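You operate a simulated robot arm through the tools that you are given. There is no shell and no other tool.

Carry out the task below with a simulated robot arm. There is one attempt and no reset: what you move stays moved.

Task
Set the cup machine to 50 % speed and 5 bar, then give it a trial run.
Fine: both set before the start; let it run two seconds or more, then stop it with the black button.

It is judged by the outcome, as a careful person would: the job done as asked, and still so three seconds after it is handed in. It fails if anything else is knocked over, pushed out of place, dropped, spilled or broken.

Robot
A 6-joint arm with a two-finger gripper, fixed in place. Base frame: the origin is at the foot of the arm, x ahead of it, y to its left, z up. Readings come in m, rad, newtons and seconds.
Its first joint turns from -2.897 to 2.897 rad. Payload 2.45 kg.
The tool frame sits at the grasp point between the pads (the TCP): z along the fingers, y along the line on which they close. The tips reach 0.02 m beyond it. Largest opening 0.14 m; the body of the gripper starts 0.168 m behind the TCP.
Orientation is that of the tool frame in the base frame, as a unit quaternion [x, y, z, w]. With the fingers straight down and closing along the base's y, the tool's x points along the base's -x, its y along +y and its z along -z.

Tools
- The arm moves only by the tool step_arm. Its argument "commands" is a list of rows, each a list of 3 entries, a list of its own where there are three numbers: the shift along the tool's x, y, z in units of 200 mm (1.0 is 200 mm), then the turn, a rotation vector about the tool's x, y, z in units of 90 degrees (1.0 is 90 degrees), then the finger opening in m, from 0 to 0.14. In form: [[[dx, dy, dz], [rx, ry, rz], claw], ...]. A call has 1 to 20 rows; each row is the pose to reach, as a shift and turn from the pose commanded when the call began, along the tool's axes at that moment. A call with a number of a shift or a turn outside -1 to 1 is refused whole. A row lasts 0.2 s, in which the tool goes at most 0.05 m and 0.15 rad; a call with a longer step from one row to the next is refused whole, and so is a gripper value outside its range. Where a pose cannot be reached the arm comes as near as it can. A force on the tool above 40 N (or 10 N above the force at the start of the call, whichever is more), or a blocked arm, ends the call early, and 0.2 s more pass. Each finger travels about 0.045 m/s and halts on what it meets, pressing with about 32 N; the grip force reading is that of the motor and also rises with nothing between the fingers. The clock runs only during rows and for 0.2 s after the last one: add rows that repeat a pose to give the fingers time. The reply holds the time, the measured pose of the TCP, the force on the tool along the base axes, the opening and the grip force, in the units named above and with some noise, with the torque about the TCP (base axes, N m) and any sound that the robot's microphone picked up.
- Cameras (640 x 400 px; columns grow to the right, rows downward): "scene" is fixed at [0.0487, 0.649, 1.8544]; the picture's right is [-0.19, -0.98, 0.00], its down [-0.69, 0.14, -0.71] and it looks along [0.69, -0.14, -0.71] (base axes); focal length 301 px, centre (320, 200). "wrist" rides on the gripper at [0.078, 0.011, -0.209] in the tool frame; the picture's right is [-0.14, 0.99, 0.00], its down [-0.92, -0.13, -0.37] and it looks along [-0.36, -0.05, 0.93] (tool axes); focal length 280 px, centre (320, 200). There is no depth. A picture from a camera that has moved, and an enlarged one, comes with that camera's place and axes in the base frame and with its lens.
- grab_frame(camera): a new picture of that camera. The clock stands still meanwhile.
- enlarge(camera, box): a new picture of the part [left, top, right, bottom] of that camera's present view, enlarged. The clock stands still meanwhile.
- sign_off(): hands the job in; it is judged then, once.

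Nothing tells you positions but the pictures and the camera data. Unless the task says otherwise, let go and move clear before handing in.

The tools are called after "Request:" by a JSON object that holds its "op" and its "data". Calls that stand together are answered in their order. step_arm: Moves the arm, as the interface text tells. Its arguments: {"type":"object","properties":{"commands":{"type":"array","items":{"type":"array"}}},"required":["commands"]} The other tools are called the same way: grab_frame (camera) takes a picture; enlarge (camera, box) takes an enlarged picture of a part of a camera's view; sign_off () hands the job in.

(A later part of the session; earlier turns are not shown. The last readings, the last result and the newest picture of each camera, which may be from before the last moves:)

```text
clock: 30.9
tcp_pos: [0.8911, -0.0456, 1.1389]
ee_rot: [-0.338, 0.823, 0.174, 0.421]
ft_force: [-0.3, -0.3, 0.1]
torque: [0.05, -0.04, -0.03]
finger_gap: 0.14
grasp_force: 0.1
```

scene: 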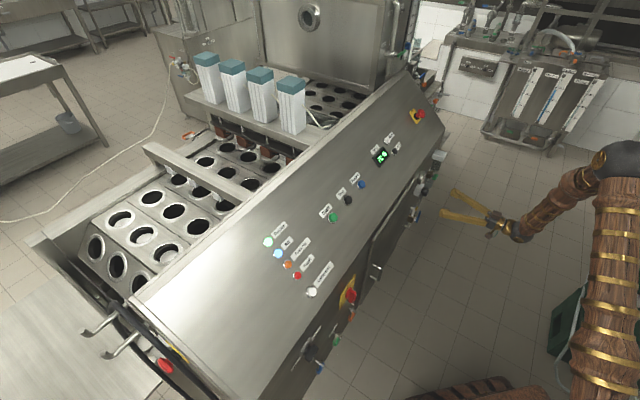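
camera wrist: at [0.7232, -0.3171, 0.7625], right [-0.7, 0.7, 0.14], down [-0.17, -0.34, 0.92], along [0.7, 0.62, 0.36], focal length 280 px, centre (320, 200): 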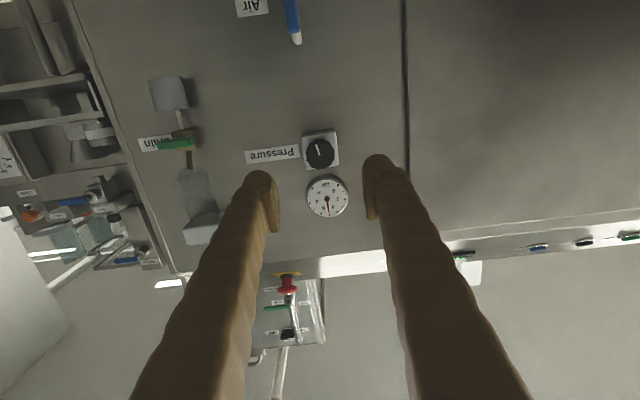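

Request:
{"op": "step_arm", "data": {"commands": [[[-0.17, 0.107, 0.029], [0, 0.0354, 0], 0.14], [[-0.34, 0.2135, 0.058], [0, 0.0708, 0], 0.14], [[-0.51, 0.32, 0.087], [0, 0.1063, 0], 0.14], [[-0.68, 0.427, 0.1155], [0, 0.1417, 0], 0.14]]}}

Request:
{"op": "grab_frame", "data": {"camera": "wrist"}}

Request:
{"op": "grab_frame", "data": {"camera": "scene"}}

```text
clock: 31.9
tcp_pos: [0.9009, 0.0843, 1.234]
ee_rot: [-0.356, 0.865, 0.134, 0.327]
ft_force: [0.6, 0.1, -0.5]
torque: [0.03, -0.01, 0.02]
finger_gap: 0.1398
grasp_force: 0.0
```

```text
taken
camera wrist: at [0.7517, -0.0467, 1.3388], right [-0.62, 0.78, 0.09], down [0.41, 0.22, 0.89], along [0.67, 0.59, -0.46], focal length 280 px, centre (320, 200)
```

wrist: 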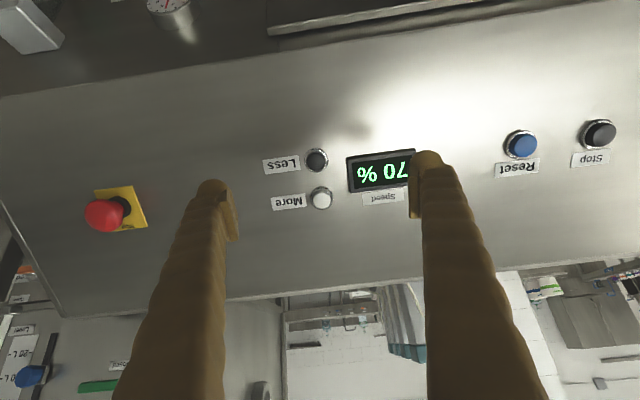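

```text
taken
```

scene: 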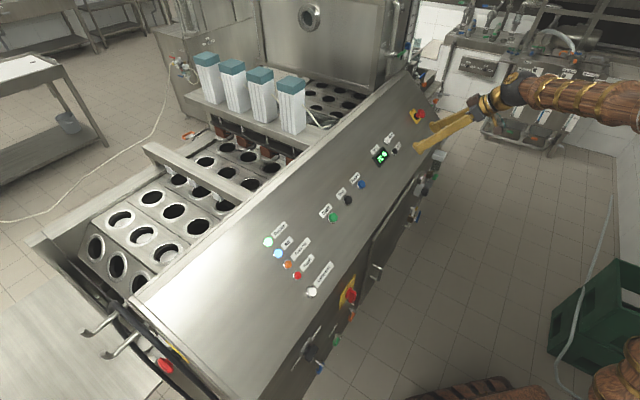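

The display and the Less/More buttons are in clear view, with the tool axis nearly over Less. I'll zoom in to refine the button position.

Request:
{"op": "enlarge", "data": {"camera": "wrist", "box": [250, 130, 420, 230]}}

Request:
{"op": "enlarge", "data": {"camera": "scene", "box": [360, 110, 440, 170]}}

```text
3.76 times, centred on (335, 180) of wrist
camera zoom: at [0.7517, -0.0467, 1.3388], right [-0.62, 0.78, 0.09], down [0.41, 0.22, 0.89], along [0.67, 0.59, -0.46], focal length 1056 px, centre (264, 275)
```

zoom: 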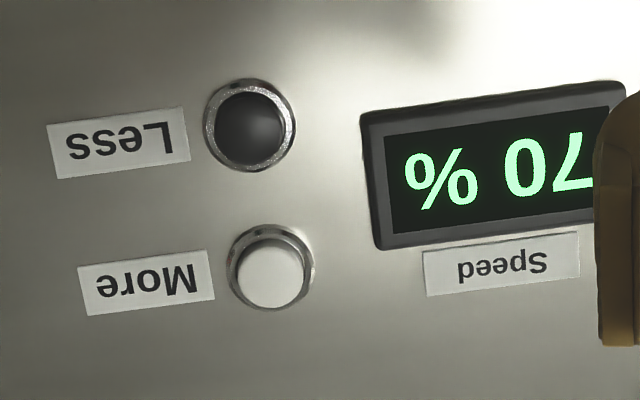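

```text
6.67 times, centred on (400, 140) of scene
camera zoom: at [0.0487, 0.649, 1.8544], right [-0.19, -0.98, 0.0], down [-0.69, 0.14, -0.71], along [0.69, -0.14, -0.71], focal length 2009 px, centre (-213, 600)
```

zoom: 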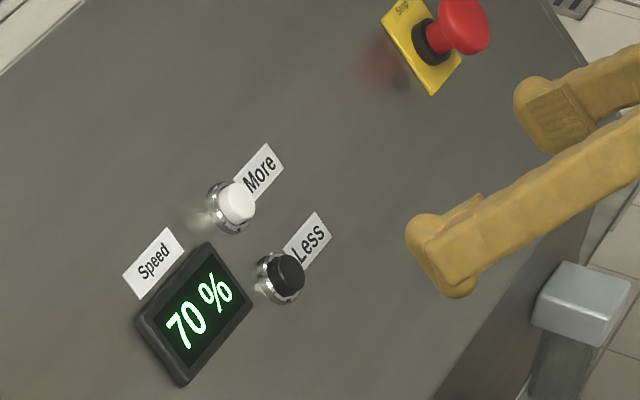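

Less cap centre is about (0.974, 0.151, 1.127), 0.146 m ahead along the tool axis. I'll close the fingers and move in to just short of it.

Request:
{"op": "step_arm", "data": {"commands": [[[0, 0, 0], [0, 0, 0], 0.1], [[0, 0, 0], [0, 0, 0], 0.05], [[0, 0, 0], [0, 0, 0], 0.0], [[0, 0, 0], [0, 0, 0], 0.0], [[0, 0, 0], [0, 0, 0], 0.0], [[-0.01, -0.01, 0.1], [0, 0, 0], 0.0], [[-0.02, -0.02, 0.25], [0, 0, 0], 0.0], [[-0.025, -0.025, 0.4], [0, 0, 0], 0.0], [[-0.025, -0.025, 0.5], [0, 0, 0], 0.0], [[-0.025, -0.025, 0.5], [0, 0, 0], 0.0]]}}

Request:
{"op": "grab_frame", "data": {"camera": "wrist"}}

Request:
{"op": "enlarge", "data": {"camera": "scene", "box": [360, 110, 440, 170]}}

```text
clock: 34.1
tcp_pos: [0.9543, 0.1288, 1.1628]
ee_rot: [-0.355, 0.865, 0.135, 0.328]
ft_force: [-0.6, -0.3, 0.0]
torque: [0.01, -0.02, -0.02]
finger_gap: 0.0
grasp_force: 29.3
```

```text
taken
camera wrist: at [0.8049, -0.0015, 1.2676], right [-0.62, 0.78, 0.09], down [0.41, 0.22, 0.89], along [0.67, 0.59, -0.45], focal length 280 px, centre (320, 200)
```

wrist: 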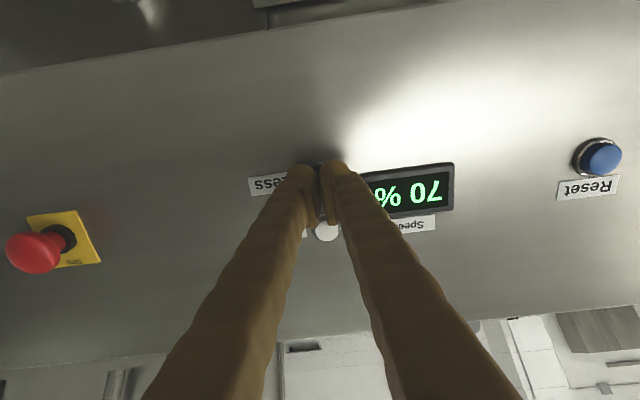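

```text
6.67 times, centred on (400, 140) of scene
camera zoom: at [0.0487, 0.649, 1.8544], right [-0.19, -0.98, 0.0], down [-0.69, 0.14, -0.71], along [0.69, -0.14, -0.71], focal length 2009 px, centre (-213, 600)
```

zoom: 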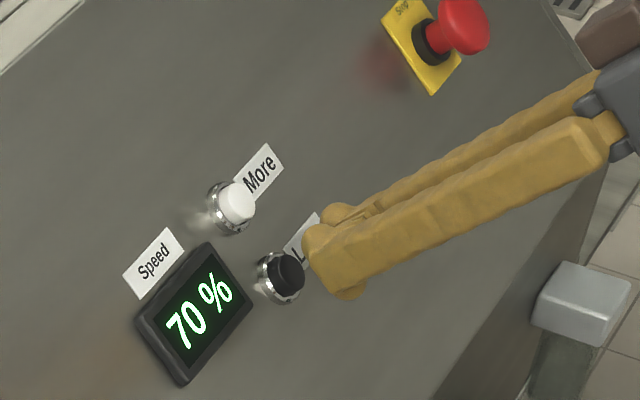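

The fingertips line up with the Less cap, about 27 mm short. I'll make a short press and retreat, then read the display.

Request:
{"op": "step_arm", "data": {"commands": [[[0, 0, 0.06], [0, 0, 0], 0.0], [[0, 0, 0.12], [0, 0, 0], 0.0], [[0, 0, 0.14], [0, 0, 0], 0.0], [[0, 0, 0.155], [0, 0, 0], 0.0], [[0, 0, 0.1], [0, 0, 0], 0.0]]}}

Request:
{"op": "enlarge", "data": {"camera": "scene", "box": [360, 110, 440, 170]}}

```text
clock: 35.3
tcp_pos: [0.9638, 0.1389, 1.1473]
ee_rot: [-0.357, 0.865, 0.135, 0.327]
ft_force: [-0.4, 0.2, 0.1]
torque: [-0.02, 0.02, 0.02]
finger_gap: 0.0
grasp_force: 29.4
heard: click
```

```text
6.67 times, centred on (400, 140) of scene
camera zoom: at [0.0487, 0.649, 1.8544], right [-0.19, -0.98, 0.0], down [-0.69, 0.14, -0.71], along [0.69, -0.14, -0.71], focal length 2009 px, centre (-213, 600)
```

zoom: 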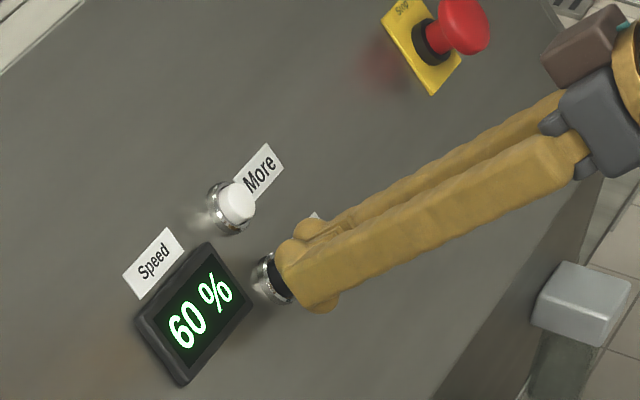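

One click took it from 70 % to 60 %. One more identical press should give 50 %.

Request:
{"op": "step_arm", "data": {"commands": [[[0, 0, 0.02], [0, 0, 0], 0.0], [[0, 0, 0.04], [0, 0, 0], 0.0], [[0, 0, 0.055], [0, 0, 0], 0.0], [[0, 0, 0], [0, 0, 0], 0.0], [[0, 0, -0.1], [0, 0, 0], 0.0]]}}

Request:
{"op": "enlarge", "data": {"camera": "scene", "box": [360, 110, 440, 170]}}

```text
clock: 36.5
tcp_pos: [0.9544, 0.1306, 1.1615]
ee_rot: [-0.356, 0.865, 0.135, 0.327]
ft_force: [-0.6, 0.5, -0.1]
torque: [0.01, -0.03, -0.03]
finger_gap: 0.0002
grasp_force: 29.0
heard: click
```

```text
6.67 times, centred on (400, 140) of scene
camera zoom: at [0.0487, 0.649, 1.8544], right [-0.19, -0.98, 0.0], down [-0.69, 0.14, -0.71], along [0.69, -0.14, -0.71], focal length 2009 px, centre (-213, 600)
```

zoom: 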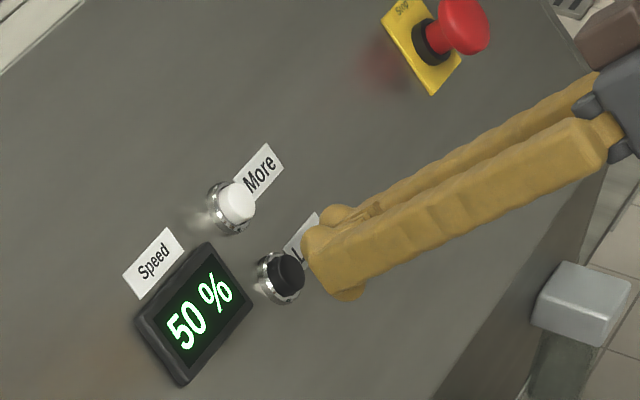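

Display reads 50 %. Now I'll retreat and move along the panel towards Start, opening the fingers for a clear view.

Request:
{"op": "step_arm", "data": {"commands": [[[0, 0, -0.2], [0, 0, 0], 0.0], [[0, 0, -0.4], [0, 0, 0], 0.0], [[0, 0.2, -0.5], [0, 0, 0], 0.04], [[0, 0.4, -0.5], [0, 0, 0], 0.08], [[0, 0.6, -0.5], [0, 0, 0], 0.12], [[0, 0.8, -0.5], [0, 0, 0], 0.14], [[0, 1.0, -0.5], [0, 0, 0], 0.14]]}}

Request:
{"op": "step_arm", "data": {"commands": [[[0, 0.2, 0], [0, 0, 0], 0.14], [[0, 0.4, 0], [0, 0, 0], 0.14], [[0, 0.6, 0], [0, 0, 0], 0.14], [[0, 0.8, 0], [0, 0, 0], 0.14], [[0, 1.0, 0], [0, 0, 0], 0.14]]}}

Request:
{"op": "grab_frame", "data": {"camera": "wrist"}}

Request:
{"op": "grab_frame", "data": {"camera": "scene"}}

```text
clock: 38.1
tcp_pos: [0.7666, 0.2243, 1.2363]
ee_rot: [-0.355, 0.865, 0.135, 0.328]
ft_force: [-0.5, 0.4, -0.2]
torque: [0.01, 0.01, -0.04]
finger_gap: 0.1016
grasp_force: 0.2
```

```text
clock: 39.3
tcp_pos: [0.6241, 0.3658, 1.2373]
ee_rot: [-0.356, 0.865, 0.134, 0.328]
ft_force: [0.7, -0.9, -0.1]
torque: [-0.02, -0.02, 0.0]
finger_gap: 0.1401
grasp_force: 0.0
```

```text
taken
camera wrist: at [0.4745, 0.2358, 1.3423], right [-0.62, 0.78, 0.09], down [0.41, 0.22, 0.89], along [0.67, 0.59, -0.45], focal length 280 px, centre (320, 200)
```

wrist: 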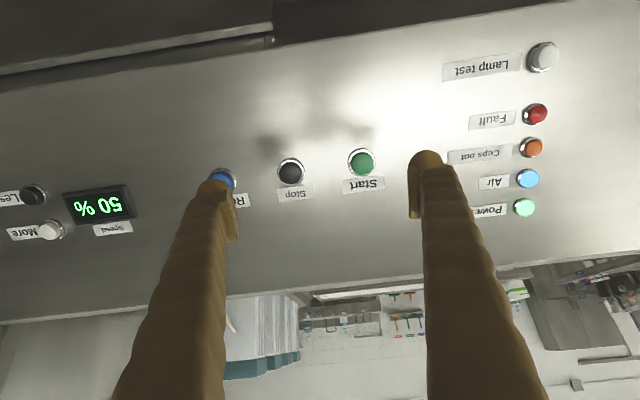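

```text
taken
```

scene: 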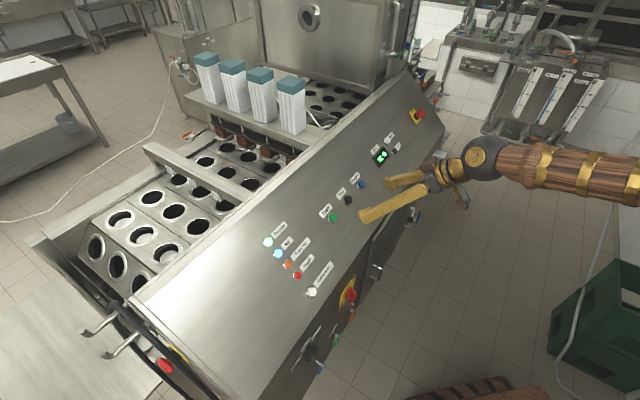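

Start (green) and Stop (black) are clearly visible; the lamps show Power and Air lit, no fault. I'll zoom to locate both precisely.

Request:
{"op": "enlarge", "data": {"camera": "wrist", "box": [260, 120, 400, 220]}}

Request:
{"op": "enlarge", "data": {"camera": "scene", "box": [310, 170, 390, 230]}}

Request:
{"op": "enlarge", "data": {"camera": "wrist", "box": [440, 30, 570, 230]}}

```text
4.00 times, centred on (330, 170) of wrist
camera zoom: at [0.4745, 0.2358, 1.3423], right [-0.62, 0.78, 0.09], down [0.41, 0.22, 0.89], along [0.67, 0.59, -0.45], focal length 1122 px, centre (280, 320)
```

zoom: 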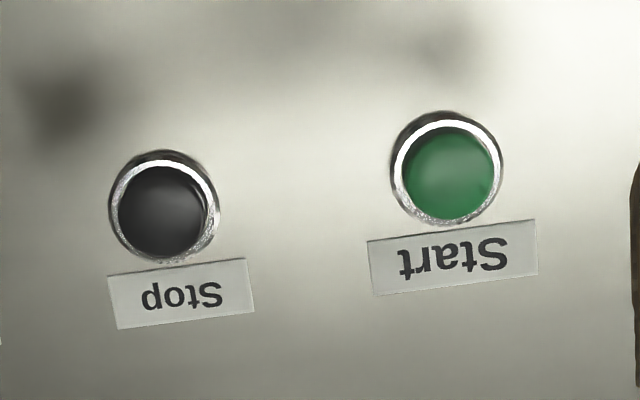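

```text
6.67 times, centred on (350, 200) of scene
camera zoom: at [0.0487, 0.649, 1.8544], right [-0.19, -0.98, 0.0], down [-0.69, 0.14, -0.71], along [0.69, -0.14, -0.71], focal length 2009 px, centre (120, 200)
```

zoom: 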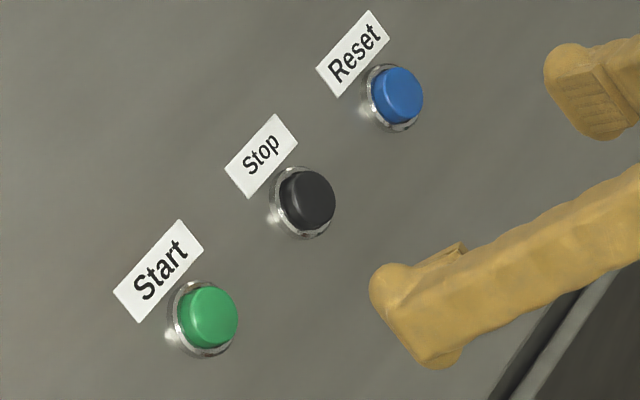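

```text
2.00 times, centred on (505, 130) of wrist
camera zoom: at [0.4745, 0.2358, 1.3423], right [-0.62, 0.78, 0.09], down [0.41, 0.22, 0.89], along [0.67, 0.59, -0.45], focal length 561 px, centre (-50, 340)
```

zoom: 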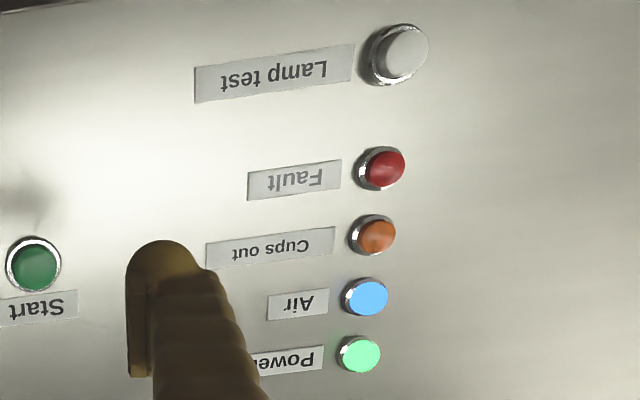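

Start is at about (0.663, 0.481, 1.136) and Stop at about (0.728, 0.415, 1.1375). Before starting, I'll check the moving part of the machine for anything in the way.

Request:
{"op": "enlarge", "data": {"camera": "scene", "box": [20, 100, 320, 300]}}

Request:
{"op": "enlarge", "data": {"camera": "scene", "box": [170, 40, 350, 160]}}

Request:
{"op": "step_arm", "data": {"commands": [[[-0.03, 0.1, 0], [0, 0, 0], 0.1], [[-0.06, 0.2, 0], [0, 0, 0], 0.05], [[-0.075, 0.2725, 0], [0, 0, 0], 0.0], [[-0.075, 0.2725, 0], [0, 0, 0], 0.0], [[-0.075, 0.2725, 0], [0, 0, 0], 0.0], [[-0.075, 0.2725, 0], [0, 0, 0], 0.0], [[-0.075, 0.2725, 0], [0, 0, 0], 0.0], [[-0.075, 0.2725, 0.1], [0, 0, 0], 0.0], [[-0.075, 0.2725, 0.2], [0, 0, 0], 0.0], [[-0.075, 0.2725, 0.35], [0, 0, 0], 0.0], [[-0.075, 0.2725, 0.5], [0, 0, 0], 0.0], [[-0.075, 0.2725, 0.5], [0, 0, 0], 0.0]]}}

Request:
{"op": "grab_frame", "data": {"camera": "wrist"}}

Request:
{"op": "enlarge", "data": {"camera": "scene", "box": [310, 170, 390, 230]}}

```text
2.00 times, centred on (170, 200) of scene
camera zoom: at [0.0487, 0.649, 1.8544], right [-0.19, -0.98, 0.0], down [-0.69, 0.14, -0.71], along [0.69, -0.14, -0.71], focal length 603 px, centre (620, 200)
```

zoom: 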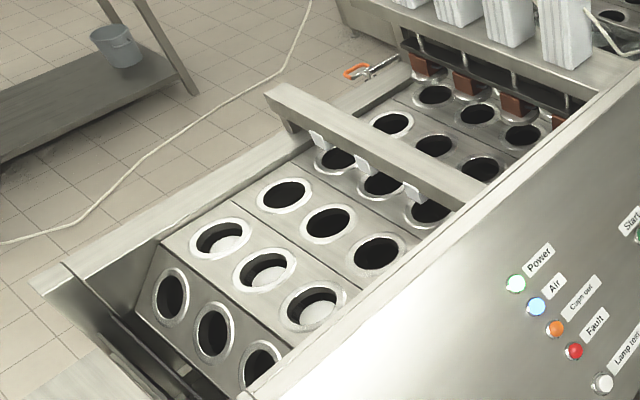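

```text
3.33 times, centred on (260, 100) of scene
camera zoom: at [0.0487, 0.649, 1.8544], right [-0.19, -0.98, 0.0], down [-0.69, 0.14, -0.71], along [0.69, -0.14, -0.71], focal length 1005 px, centre (520, 533)
```

zoom: 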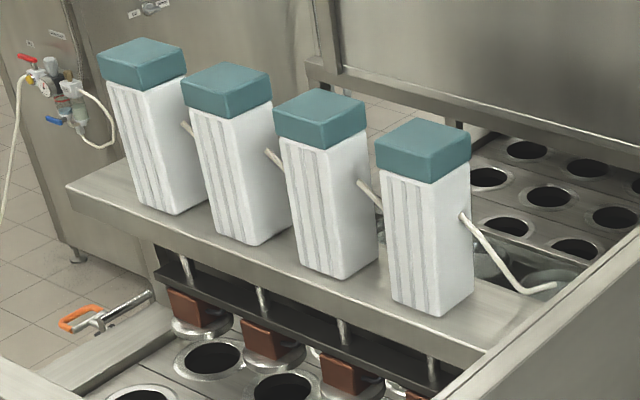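

```text
clock: 41.9
tcp_pos: [0.6432, 0.4616, 1.1716]
ee_rot: [-0.355, 0.865, 0.134, 0.328]
ft_force: [-0.7, -0.4, 0.2]
torque: [-0.01, 0.0, -0.01]
finger_gap: 0.0
grasp_force: 28.9
```

```text
taken
camera wrist: at [0.4934, 0.3306, 1.2777], right [-0.62, 0.78, 0.09], down [0.41, 0.22, 0.89], along [0.67, 0.59, -0.45], focal length 280 px, centre (320, 200)
```

wrist: 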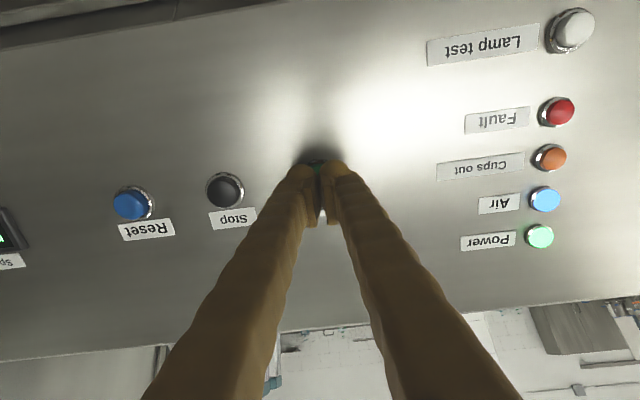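

```text
6.67 times, centred on (350, 200) of scene
camera zoom: at [0.0487, 0.649, 1.8544], right [-0.19, -0.98, 0.0], down [-0.69, 0.14, -0.71], along [0.69, -0.14, -0.71], focal length 2009 px, centre (120, 200)
```

zoom: 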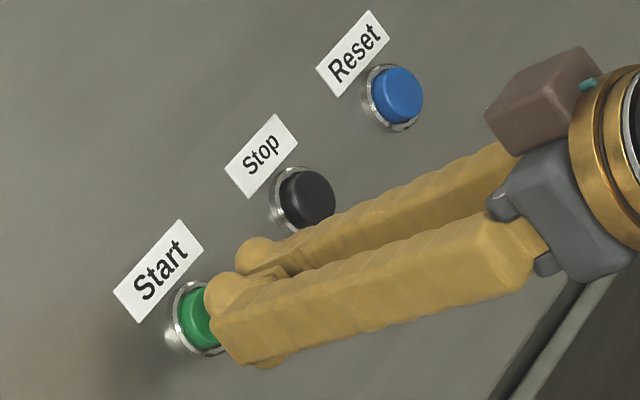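

Nothing is blocking the machine and the fingertips are centred over Start. Speed is 50 % and pressure 5 bar; one last glance at the gauge before pressing.

Request:
{"op": "enlarge", "data": {"camera": "scene", "box": [370, 120, 450, 210]}}

Request:
{"op": "enlarge", "data": {"camera": "scene", "box": [410, 165, 450, 200]}}

```text
4.44 times, centred on (410, 165) of scene
camera zoom: at [0.0487, 0.649, 1.8544], right [-0.19, -0.98, 0.0], down [-0.69, 0.14, -0.71], along [0.69, -0.14, -0.71], focal length 1340 px, centre (-80, 356)
```

zoom: 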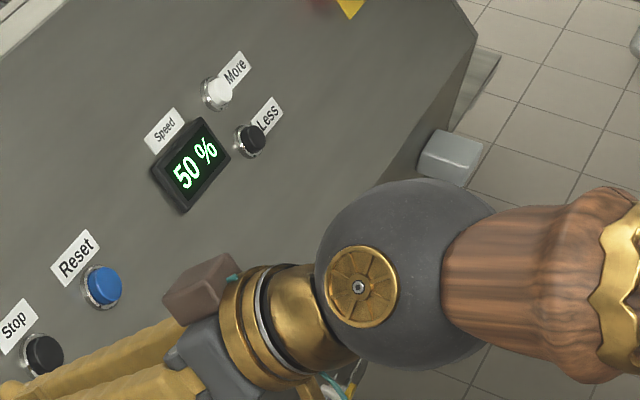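

```text
11.43 times, centred on (430, 182) of scene
camera zoom: at [0.0487, 0.649, 1.8544], right [-0.19, -0.98, 0.0], down [-0.69, 0.14, -0.71], along [0.69, -0.14, -0.71], focal length 3445 px, centre (-937, 400)
```

zoom: 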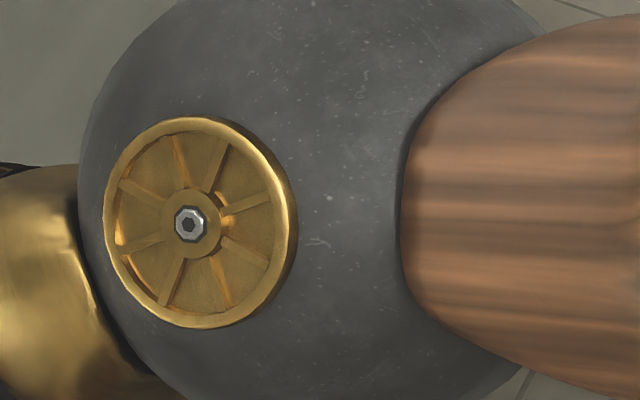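

The gauge is hidden behind the arm from here, but it was steady at 5.0 after release, and the display still shows 50 %. Pressing Start now.

Request:
{"op": "step_arm", "data": {"commands": [[[0, 0, 0.06], [0, 0, 0], 0.0], [[0, 0, 0.12], [0, 0, 0], 0.0], [[0, 0, 0.14], [0, 0, 0], 0.0], [[0, 0, 0.155], [0, 0, 0], 0.0], [[0, 0, 0.08], [0, 0, 0], 0.0]]}}

Request:
{"op": "grab_frame", "data": {"camera": "scene"}}

Request:
{"op": "grab_frame", "data": {"camera": "wrist"}}

```text
clock: 43.1
tcp_pos: [0.65, 0.4682, 1.1602]
ee_rot: [-0.356, 0.865, 0.134, 0.327]
ft_force: [0.2, -0.5, 0.4]
torque: [-0.05, 0.02, 0.05]
finger_gap: 0.0
grasp_force: 29.3
heard: click
```

```text
taken
```

scene: 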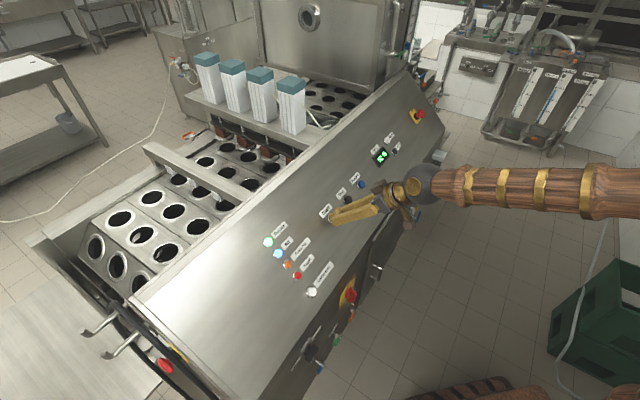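

```text
taken
camera wrist: at [0.5007, 0.338, 1.2655], right [-0.62, 0.78, 0.09], down [0.41, 0.22, 0.89], along [0.67, 0.59, -0.46], focal length 280 px, centre (320, 200)
```

wrist: 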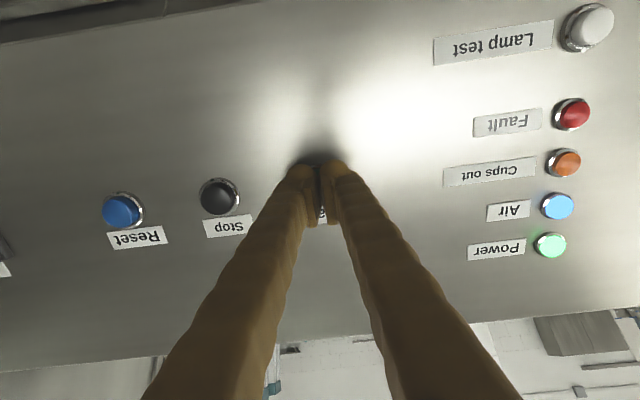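

Start clicked and the cup carriers have moved, so it is running. I'll move over to the Stop button while it runs for more than two seconds.

Request:
{"op": "step_arm", "data": {"commands": [[[0, 0, -0.15], [0, 0, 0], 0.0], [[0, -0.15, -0.2], [0, 0, 0], 0.0], [[0.004, -0.31, -0.2], [0, 0, 0], 0.0], [[0.008, -0.4645, -0.2], [0, 0, 0], 0.0], [[0.008, -0.4645, -0.1], [0, 0, 0], 0.0], [[0.008, -0.4645, -0.05], [0, 0, 0], 0.0], [[0.008, -0.4645, -0.05], [0, 0, 0], 0.0]]}}

Request:
{"op": "grab_frame", "data": {"camera": "wrist"}}

Request:
{"op": "enlarge", "data": {"camera": "scene", "box": [310, 170, 390, 230]}}

Request:
{"op": "grab_frame", "data": {"camera": "scene"}}

```text
clock: 44.7
tcp_pos: [0.7104, 0.3968, 1.1674]
ee_rot: [-0.355, 0.865, 0.134, 0.327]
ft_force: [-0.8, 0.1, 1.2]
torque: [-0.02, 0.0, 0.01]
finger_gap: 0.0
grasp_force: 29.5
```

```text
taken
camera wrist: at [0.5607, 0.2662, 1.2713], right [-0.62, 0.78, 0.09], down [0.41, 0.22, 0.89], along [0.67, 0.59, -0.45], focal length 280 px, centre (320, 200)
```

wrist: 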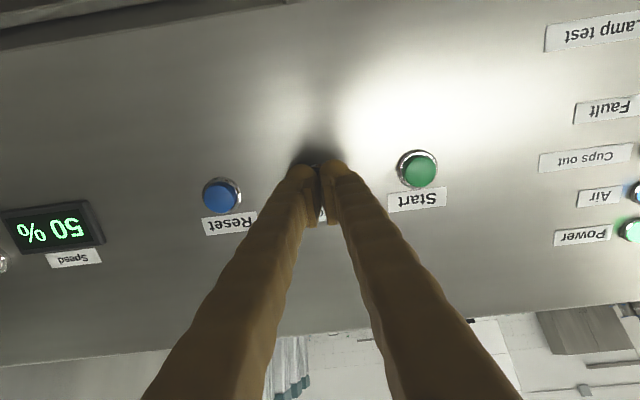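

```text
6.67 times, centred on (350, 200) of scene
camera zoom: at [0.0487, 0.649, 1.8544], right [-0.19, -0.98, 0.0], down [-0.69, 0.14, -0.71], along [0.69, -0.14, -0.71], focal length 2009 px, centre (120, 200)
```

zoom: 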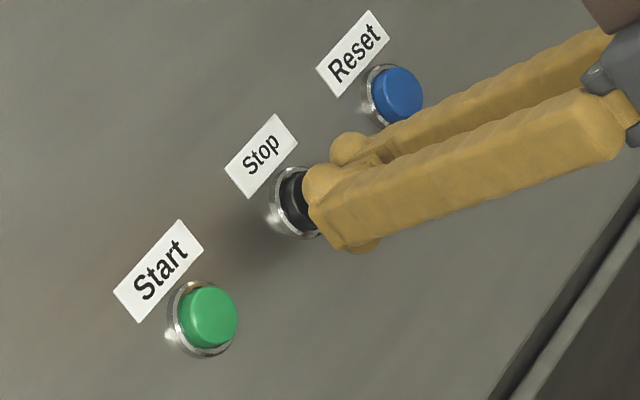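

```text
taken
```

scene: 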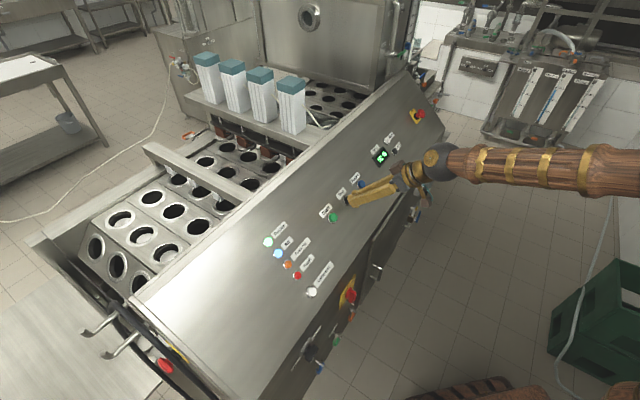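

Request:
{"op": "enlarge", "data": {"camera": "scene", "box": [20, 100, 320, 300]}}

Request:
{"op": "step_arm", "data": {"commands": [[[0, 0, 0], [0, 0, 0], 0.0]]}}

Request:
{"op": "enlarge", "data": {"camera": "scene", "box": [20, 100, 320, 300]}}

```text
2.00 times, centred on (170, 200) of scene
camera zoom: at [0.0487, 0.649, 1.8544], right [-0.19, -0.98, 0.0], down [-0.69, 0.14, -0.71], along [0.69, -0.14, -0.71], focal length 603 px, centre (620, 200)
```

zoom: 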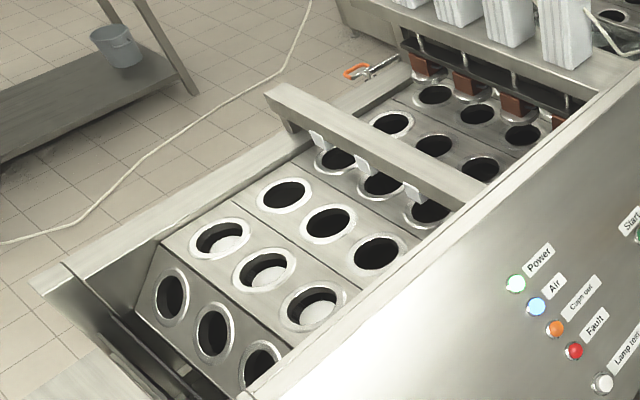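

```text
clock: 45.1
tcp_pos: [0.7099, 0.3978, 1.1663]
ee_rot: [-0.356, 0.865, 0.135, 0.328]
ft_force: [0.0, -0.9, 0.3]
torque: [0.02, 0.05, 0.0]
finger_gap: 0.0001
grasp_force: 29.8
```

```text
2.00 times, centred on (170, 200) of scene
camera zoom: at [0.0487, 0.649, 1.8544], right [-0.19, -0.98, 0.0], down [-0.69, 0.14, -0.71], along [0.69, -0.14, -0.71], focal length 603 px, centre (620, 200)
```

zoom: 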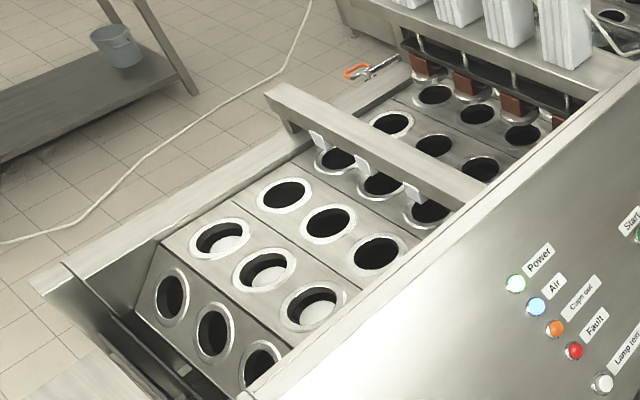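

The carriers look the same in the last two frames; the machine may index with dwells. I'll watch through a few more short intervals to confirm that it is running.

Request:
{"op": "step_arm", "data": {"commands": [[[0, 0, 0], [0, 0, 0], 0.0]]}}

Request:
{"op": "enlarge", "data": {"camera": "scene", "box": [20, 100, 320, 300]}}

Request:
{"op": "step_arm", "data": {"commands": [[[0, 0, 0], [0, 0, 0], 0.0]]}}

Request:
{"op": "enlarge", "data": {"camera": "scene", "box": [20, 100, 320, 300]}}

Request:
{"op": "step_arm", "data": {"commands": [[[0, 0, 0], [0, 0, 0], 0.0]]}}

Request:
{"op": "enlarge", "data": {"camera": "scene", "box": [20, 100, 320, 300]}}

```text
clock: 45.5
tcp_pos: [0.709, 0.396, 1.1659]
ee_rot: [-0.356, 0.865, 0.135, 0.327]
ft_force: [-0.3, -0.4, -0.2]
torque: [0.01, 0.01, -0.01]
finger_gap: 0.0
grasp_force: 30.0
```

```text
2.00 times, centred on (170, 200) of scene
camera zoom: at [0.0487, 0.649, 1.8544], right [-0.19, -0.98, 0.0], down [-0.69, 0.14, -0.71], along [0.69, -0.14, -0.71], focal length 603 px, centre (620, 200)
```

zoom: 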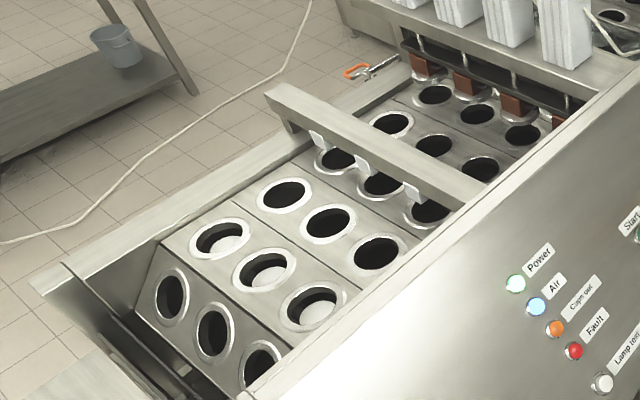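

```text
clock: 45.9
tcp_pos: [0.7101, 0.3964, 1.1653]
ee_rot: [-0.357, 0.865, 0.135, 0.327]
ft_force: [-0.4, 0.1, -0.6]
torque: [-0.01, -0.01, -0.01]
finger_gap: 0.0
grasp_force: 29.2
```

```text
2.00 times, centred on (170, 200) of scene
camera zoom: at [0.0487, 0.649, 1.8544], right [-0.19, -0.98, 0.0], down [-0.69, 0.14, -0.71], along [0.69, -0.14, -0.71], focal length 603 px, centre (620, 200)
```

zoom: 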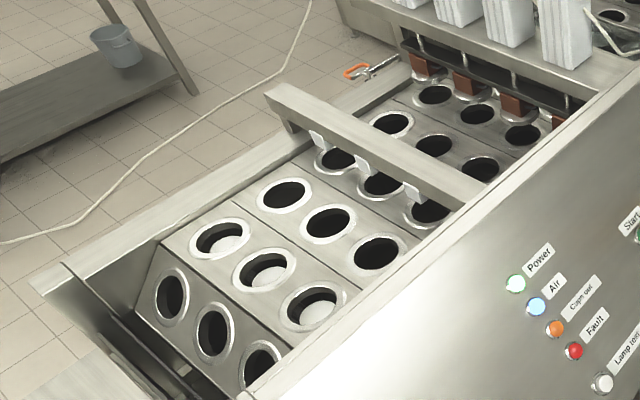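

```text
clock: 46.3
tcp_pos: [0.7101, 0.3964, 1.166]
ee_rot: [-0.356, 0.865, 0.134, 0.328]
ft_force: [-0.3, 0.6, 0.3]
torque: [0.0, 0.02, 0.01]
finger_gap: 0.0
grasp_force: 29.4
```

```text
2.00 times, centred on (170, 200) of scene
camera zoom: at [0.0487, 0.649, 1.8544], right [-0.19, -0.98, 0.0], down [-0.69, 0.14, -0.71], along [0.69, -0.14, -0.71], focal length 603 px, centre (620, 200)
```

zoom: 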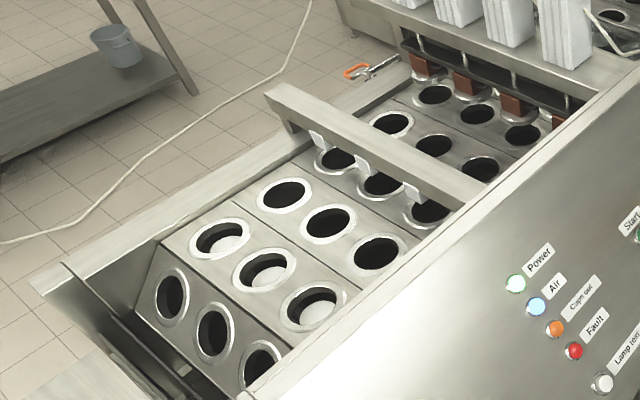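

Request:
{"op": "step_arm", "data": {"commands": [[[0, 0, 0], [0, 0, 0], 0.0]]}}

Request:
{"op": "enlarge", "data": {"camera": "scene", "box": [20, 100, 320, 300]}}

Request:
{"op": "step_arm", "data": {"commands": [[[0, 0, 0], [0, 0, 0], 0.0]]}}

Request:
{"op": "enlarge", "data": {"camera": "scene", "box": [20, 100, 320, 300]}}

Request:
{"op": "step_arm", "data": {"commands": [[[0, 0, 0], [0, 0, 0], 0.0]]}}

Request:
{"op": "enlarge", "data": {"camera": "scene", "box": [20, 100, 320, 300]}}

```text
clock: 46.7
tcp_pos: [0.7097, 0.3959, 1.1659]
ee_rot: [-0.356, 0.865, 0.135, 0.328]
ft_force: [0.4, -0.6, 0.4]
torque: [0.04, 0.0, 0.0]
finger_gap: 0.0
grasp_force: 28.7
```

```text
2.00 times, centred on (170, 200) of scene
camera zoom: at [0.0487, 0.649, 1.8544], right [-0.19, -0.98, 0.0], down [-0.69, 0.14, -0.71], along [0.69, -0.14, -0.71], focal length 603 px, centre (620, 200)
```

zoom: 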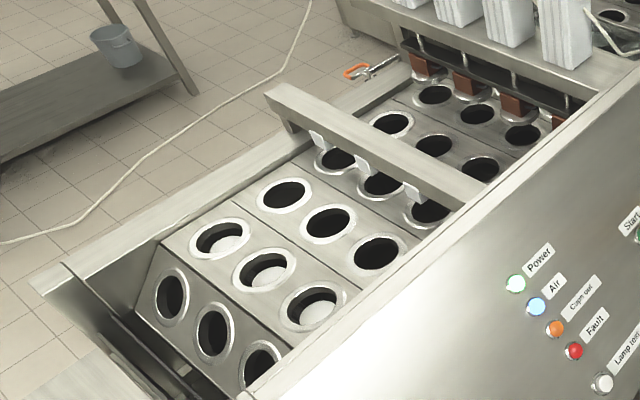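

```text
clock: 47.1
tcp_pos: [0.7109, 0.3966, 1.1665]
ee_rot: [-0.357, 0.864, 0.135, 0.328]
ft_force: [0.1, 0.1, 0.4]
torque: [-0.01, -0.02, 0.0]
finger_gap: 0.0002
grasp_force: 29.5
```

```text
2.00 times, centred on (170, 200) of scene
camera zoom: at [0.0487, 0.649, 1.8544], right [-0.19, -0.98, 0.0], down [-0.69, 0.14, -0.71], along [0.69, -0.14, -0.71], focal length 603 px, centre (620, 200)
```

zoom: 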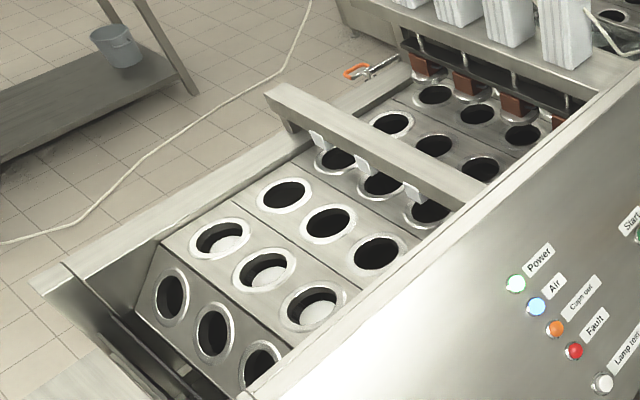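

```text
clock: 47.5
tcp_pos: [0.7109, 0.3973, 1.1651]
ee_rot: [-0.357, 0.864, 0.135, 0.327]
ft_force: [1.3, 0.3, 0.8]
torque: [-0.04, -0.01, 0.01]
finger_gap: 0.0
grasp_force: 29.5
```

```text
2.00 times, centred on (170, 200) of scene
camera zoom: at [0.0487, 0.649, 1.8544], right [-0.19, -0.98, 0.0], down [-0.69, 0.14, -0.71], along [0.69, -0.14, -0.71], focal length 603 px, centre (620, 200)
```

zoom: 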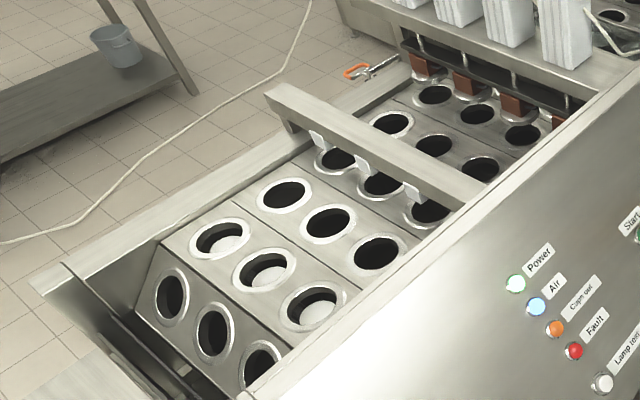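

Request:
{"op": "step_arm", "data": {"commands": [[[0, 0, 0], [0, 0, 0], 0.0], [[0, 0, 0], [0, 0, 0], 0.0]]}}

Request:
{"op": "grab_frame", "data": {"camera": "scene"}}

Request:
{"op": "step_arm", "data": {"commands": [[[0, 0, 0], [0, 0, 0], 0.0], [[0, 0, 0], [0, 0, 0], 0.0]]}}

Request:
{"op": "grab_frame", "data": {"camera": "scene"}}

Request:
{"op": "step_arm", "data": {"commands": [[[0, 0, 0], [0, 0, 0], 0.0], [[0, 0, 0], [0, 0, 0], 0.0]]}}

Request:
{"op": "grab_frame", "data": {"camera": "scene"}}

```text
clock: 48.1
tcp_pos: [0.7095, 0.3968, 1.1664]
ee_rot: [-0.357, 0.865, 0.135, 0.327]
ft_force: [-1.5, 0.2, -0.5]
torque: [-0.01, -0.05, 0.0]
finger_gap: 0.0
grasp_force: 29.4
```

```text
taken
```

scene: 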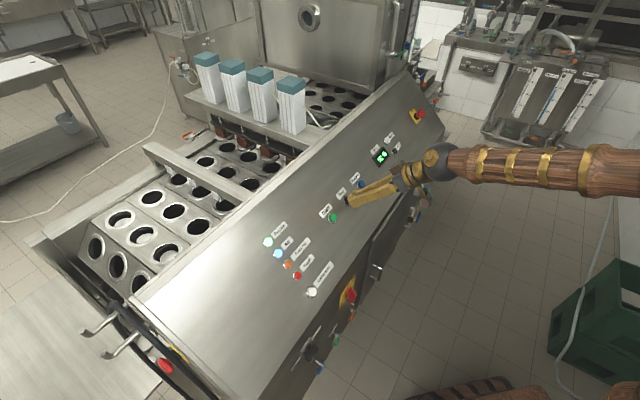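

```text
clock: 48.7
tcp_pos: [0.7094, 0.3962, 1.1666]
ee_rot: [-0.356, 0.865, 0.135, 0.328]
ft_force: [0.6, 0.6, -0.1]
torque: [0.01, 0.0, 0.0]
finger_gap: 0.0001
grasp_force: 29.5
```

```text
taken
```

scene: 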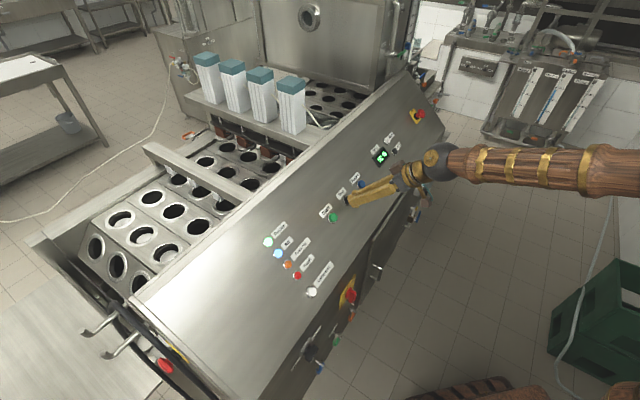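

```text
clock: 49.3
tcp_pos: [0.7091, 0.3974, 1.167]
ee_rot: [-0.356, 0.865, 0.135, 0.327]
ft_force: [-0.7, 0.3, 0.5]
torque: [-0.01, 0.02, 0.01]
finger_gap: 0.0
grasp_force: 29.6
```

```text
taken
```

scene: 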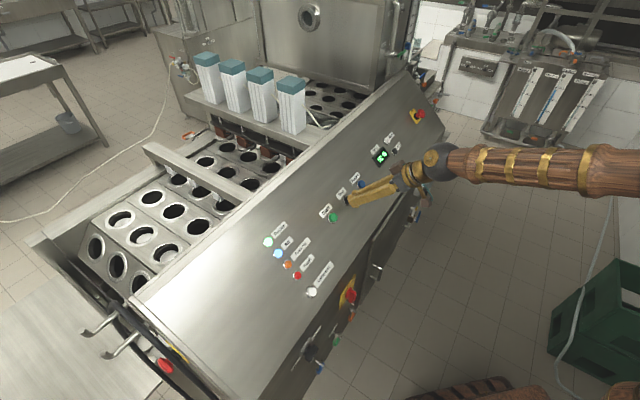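

Request:
{"op": "enlarge", "data": {"camera": "scene", "box": [255, 215, 335, 305]}}

Request:
{"op": "enlarge", "data": {"camera": "scene", "box": [280, 310, 350, 370]}}

Request:
{"op": "enlarge", "data": {"camera": "wrist", "box": [530, 0, 640, 250]}}

Request:
{"op": "enlarge", "data": {"camera": "scene", "box": [170, 40, 350, 160]}}

```text
4.44 times, centred on (295, 260) of scene
camera zoom: at [0.0487, 0.649, 1.8544], right [-0.19, -0.98, 0.0], down [-0.69, 0.14, -0.71], along [0.69, -0.14, -0.71], focal length 1340 px, centre (431, -67)
```

zoom: 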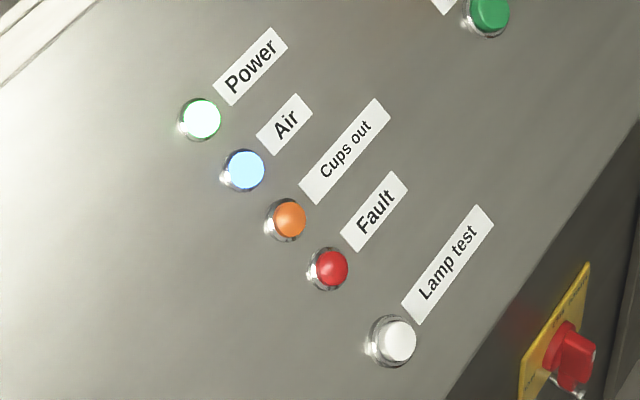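

```text
6.67 times, centred on (315, 340) of scene
camera zoom: at [0.0487, 0.649, 1.8544], right [-0.19, -0.98, 0.0], down [-0.69, 0.14, -0.71], along [0.69, -0.14, -0.71], focal length 2009 px, centre (353, -733)
```

zoom: 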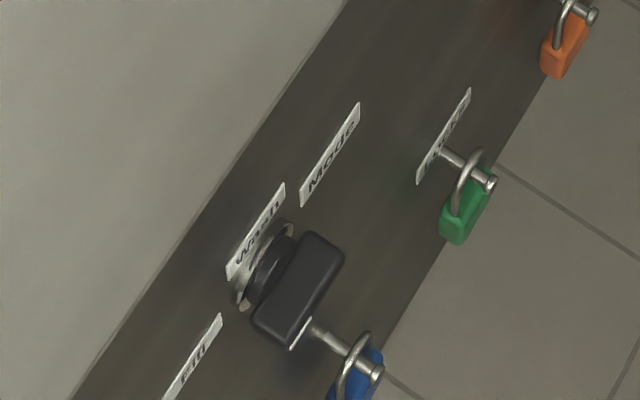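

```text
1.60 times, centred on (585, 125) of wrist
camera zoom: at [0.5605, 0.2662, 1.2714], right [-0.62, 0.78, 0.09], down [0.41, 0.22, 0.89], along [0.67, 0.59, -0.45], focal length 449 px, centre (-104, 320)
```

zoom: 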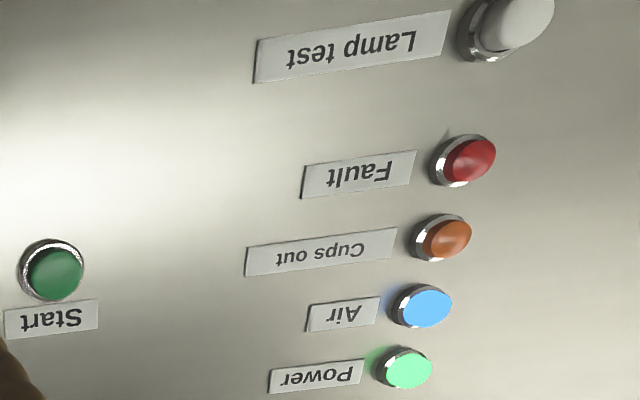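

```text
3.33 times, centred on (260, 100) of scene
camera zoom: at [0.0487, 0.649, 1.8544], right [-0.19, -0.98, 0.0], down [-0.69, 0.14, -0.71], along [0.69, -0.14, -0.71], focal length 1005 px, centre (520, 533)
```

zoom: 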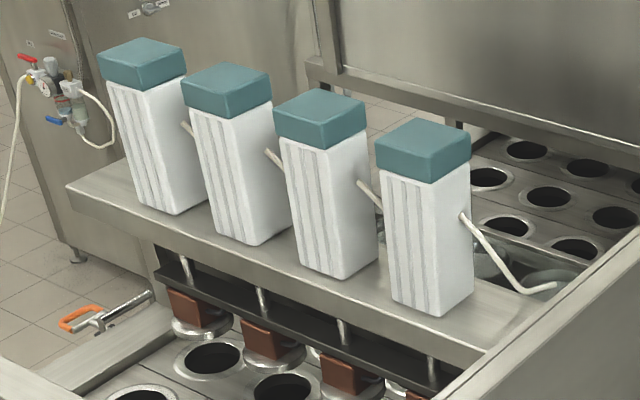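

No fault lamp is lit, but I have not seen a second index yet; the cycle may be long. I'll keep watching a little longer before pressing Stop.

Request:
{"op": "step_arm", "data": {"commands": [[[0, 0, 0], [0, 0, 0], 0.0], [[0, 0, 0], [0, 0, 0], 0.0]]}}

Request:
{"op": "enlarge", "data": {"camera": "scene", "box": [20, 100, 320, 300]}}

Request:
{"op": "step_arm", "data": {"commands": [[[0, 0, 0], [0, 0, 0], 0.0], [[0, 0, 0], [0, 0, 0], 0.0]]}}

Request:
{"op": "enlarge", "data": {"camera": "scene", "box": [20, 100, 320, 300]}}

Request:
{"op": "step_arm", "data": {"commands": [[[0, 0, 0], [0, 0, 0], 0.0], [[0, 0, 0], [0, 0, 0], 0.0]]}}

Request:
{"op": "enlarge", "data": {"camera": "scene", "box": [20, 100, 320, 300]}}

Request:
{"op": "step_arm", "data": {"commands": [[[0, 0, 0], [0, 0, 0], 0.0], [[0, 0, 0], [0, 0, 0], 0.0]]}}

Request:
{"op": "enlarge", "data": {"camera": "scene", "box": [20, 100, 320, 300]}}

```text
clock: 49.9
tcp_pos: [0.7098, 0.3964, 1.1652]
ee_rot: [-0.357, 0.865, 0.135, 0.327]
ft_force: [0.4, 0.3, -0.1]
torque: [-0.02, 0.0, 0.01]
finger_gap: 0.0001
grasp_force: 30.3
```

```text
2.00 times, centred on (170, 200) of scene
camera zoom: at [0.0487, 0.649, 1.8544], right [-0.19, -0.98, 0.0], down [-0.69, 0.14, -0.71], along [0.69, -0.14, -0.71], focal length 603 px, centre (620, 200)
```

zoom: 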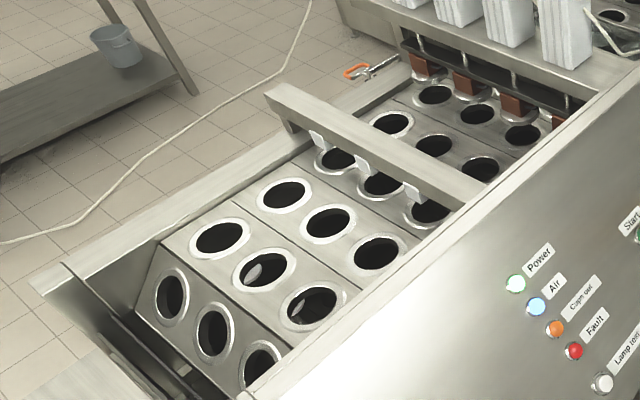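

```text
clock: 50.5
tcp_pos: [0.7094, 0.3964, 1.1664]
ee_rot: [-0.355, 0.865, 0.135, 0.328]
ft_force: [0.3, -0.1, 0.6]
torque: [-0.01, -0.04, -0.02]
finger_gap: 0.0
grasp_force: 30.0
```

```text
2.00 times, centred on (170, 200) of scene
camera zoom: at [0.0487, 0.649, 1.8544], right [-0.19, -0.98, 0.0], down [-0.69, 0.14, -0.71], along [0.69, -0.14, -0.71], focal length 603 px, centre (620, 200)
```

zoom: 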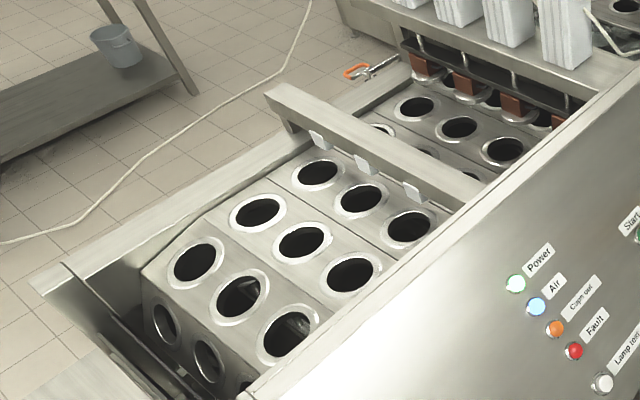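

```text
clock: 51.1
tcp_pos: [0.7095, 0.397, 1.1664]
ee_rot: [-0.356, 0.865, 0.135, 0.327]
ft_force: [1.0, -0.1, -0.5]
torque: [-0.02, 0.01, 0.03]
finger_gap: 0.0003
grasp_force: 29.6
```

```text
2.00 times, centred on (170, 200) of scene
camera zoom: at [0.0487, 0.649, 1.8544], right [-0.19, -0.98, 0.0], down [-0.69, 0.14, -0.71], along [0.69, -0.14, -0.71], focal length 603 px, centre (620, 200)
```

zoom: 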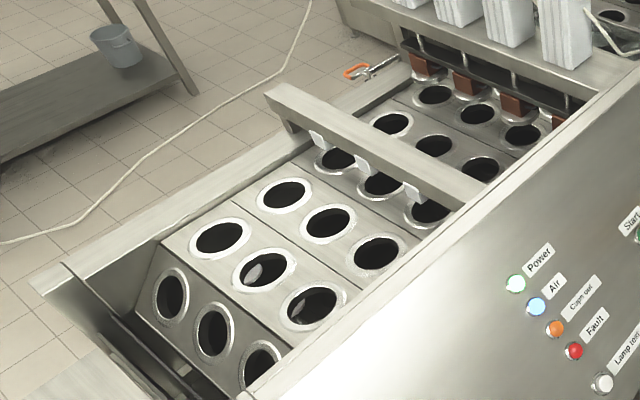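

```text
clock: 51.7
tcp_pos: [0.7102, 0.3965, 1.1672]
ee_rot: [-0.356, 0.865, 0.135, 0.327]
ft_force: [-0.4, 0.3, 0.7]
torque: [0.03, 0.02, -0.04]
finger_gap: 0.0
grasp_force: 29.4
```

```text
2.00 times, centred on (170, 200) of scene
camera zoom: at [0.0487, 0.649, 1.8544], right [-0.19, -0.98, 0.0], down [-0.69, 0.14, -0.71], along [0.69, -0.14, -0.71], focal length 603 px, centre (620, 200)
```

zoom: 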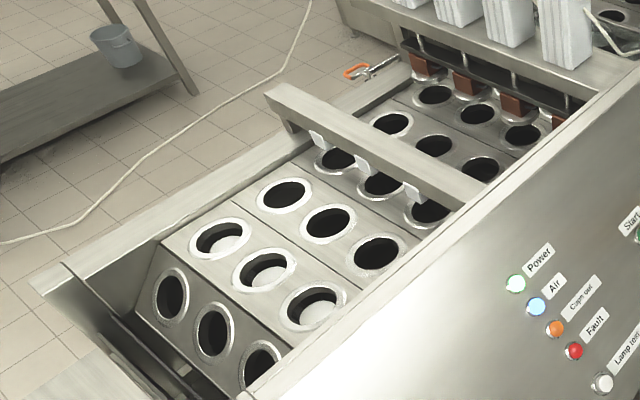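

It is indeed running: the carriers indexed again around 50.5 s, a cycle of about 7 s. It has run well over two seconds, so now I press the black Stop button.

Request:
{"op": "step_arm", "data": {"commands": [[[0, 0, 0.05], [0, 0, 0], 0.0], [[0, 0, 0.09], [0, 0, 0], 0.0], [[0, 0, 0.11], [0, 0, 0], 0.0], [[0, 0, 0.126], [0, 0, 0], 0.0], [[0, 0, 0.05], [0, 0, 0], 0.0]]}}

Request:
{"op": "enlarge", "data": {"camera": "scene", "box": [310, 170, 390, 230]}}

```text
clock: 52.9
tcp_pos: [0.7142, 0.4004, 1.1579]
ee_rot: [-0.357, 0.865, 0.135, 0.327]
ft_force: [-0.2, 1.0, 0.7]
torque: [-0.01, -0.05, 0.02]
finger_gap: 0.0
grasp_force: 29.1
heard: click
```

```text
6.67 times, centred on (350, 200) of scene
camera zoom: at [0.0487, 0.649, 1.8544], right [-0.19, -0.98, 0.0], down [-0.69, 0.14, -0.71], along [0.69, -0.14, -0.71], focal length 2009 px, centre (120, 200)
```

zoom: 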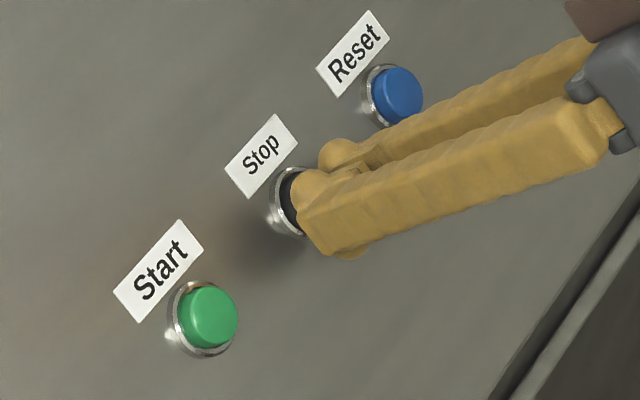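

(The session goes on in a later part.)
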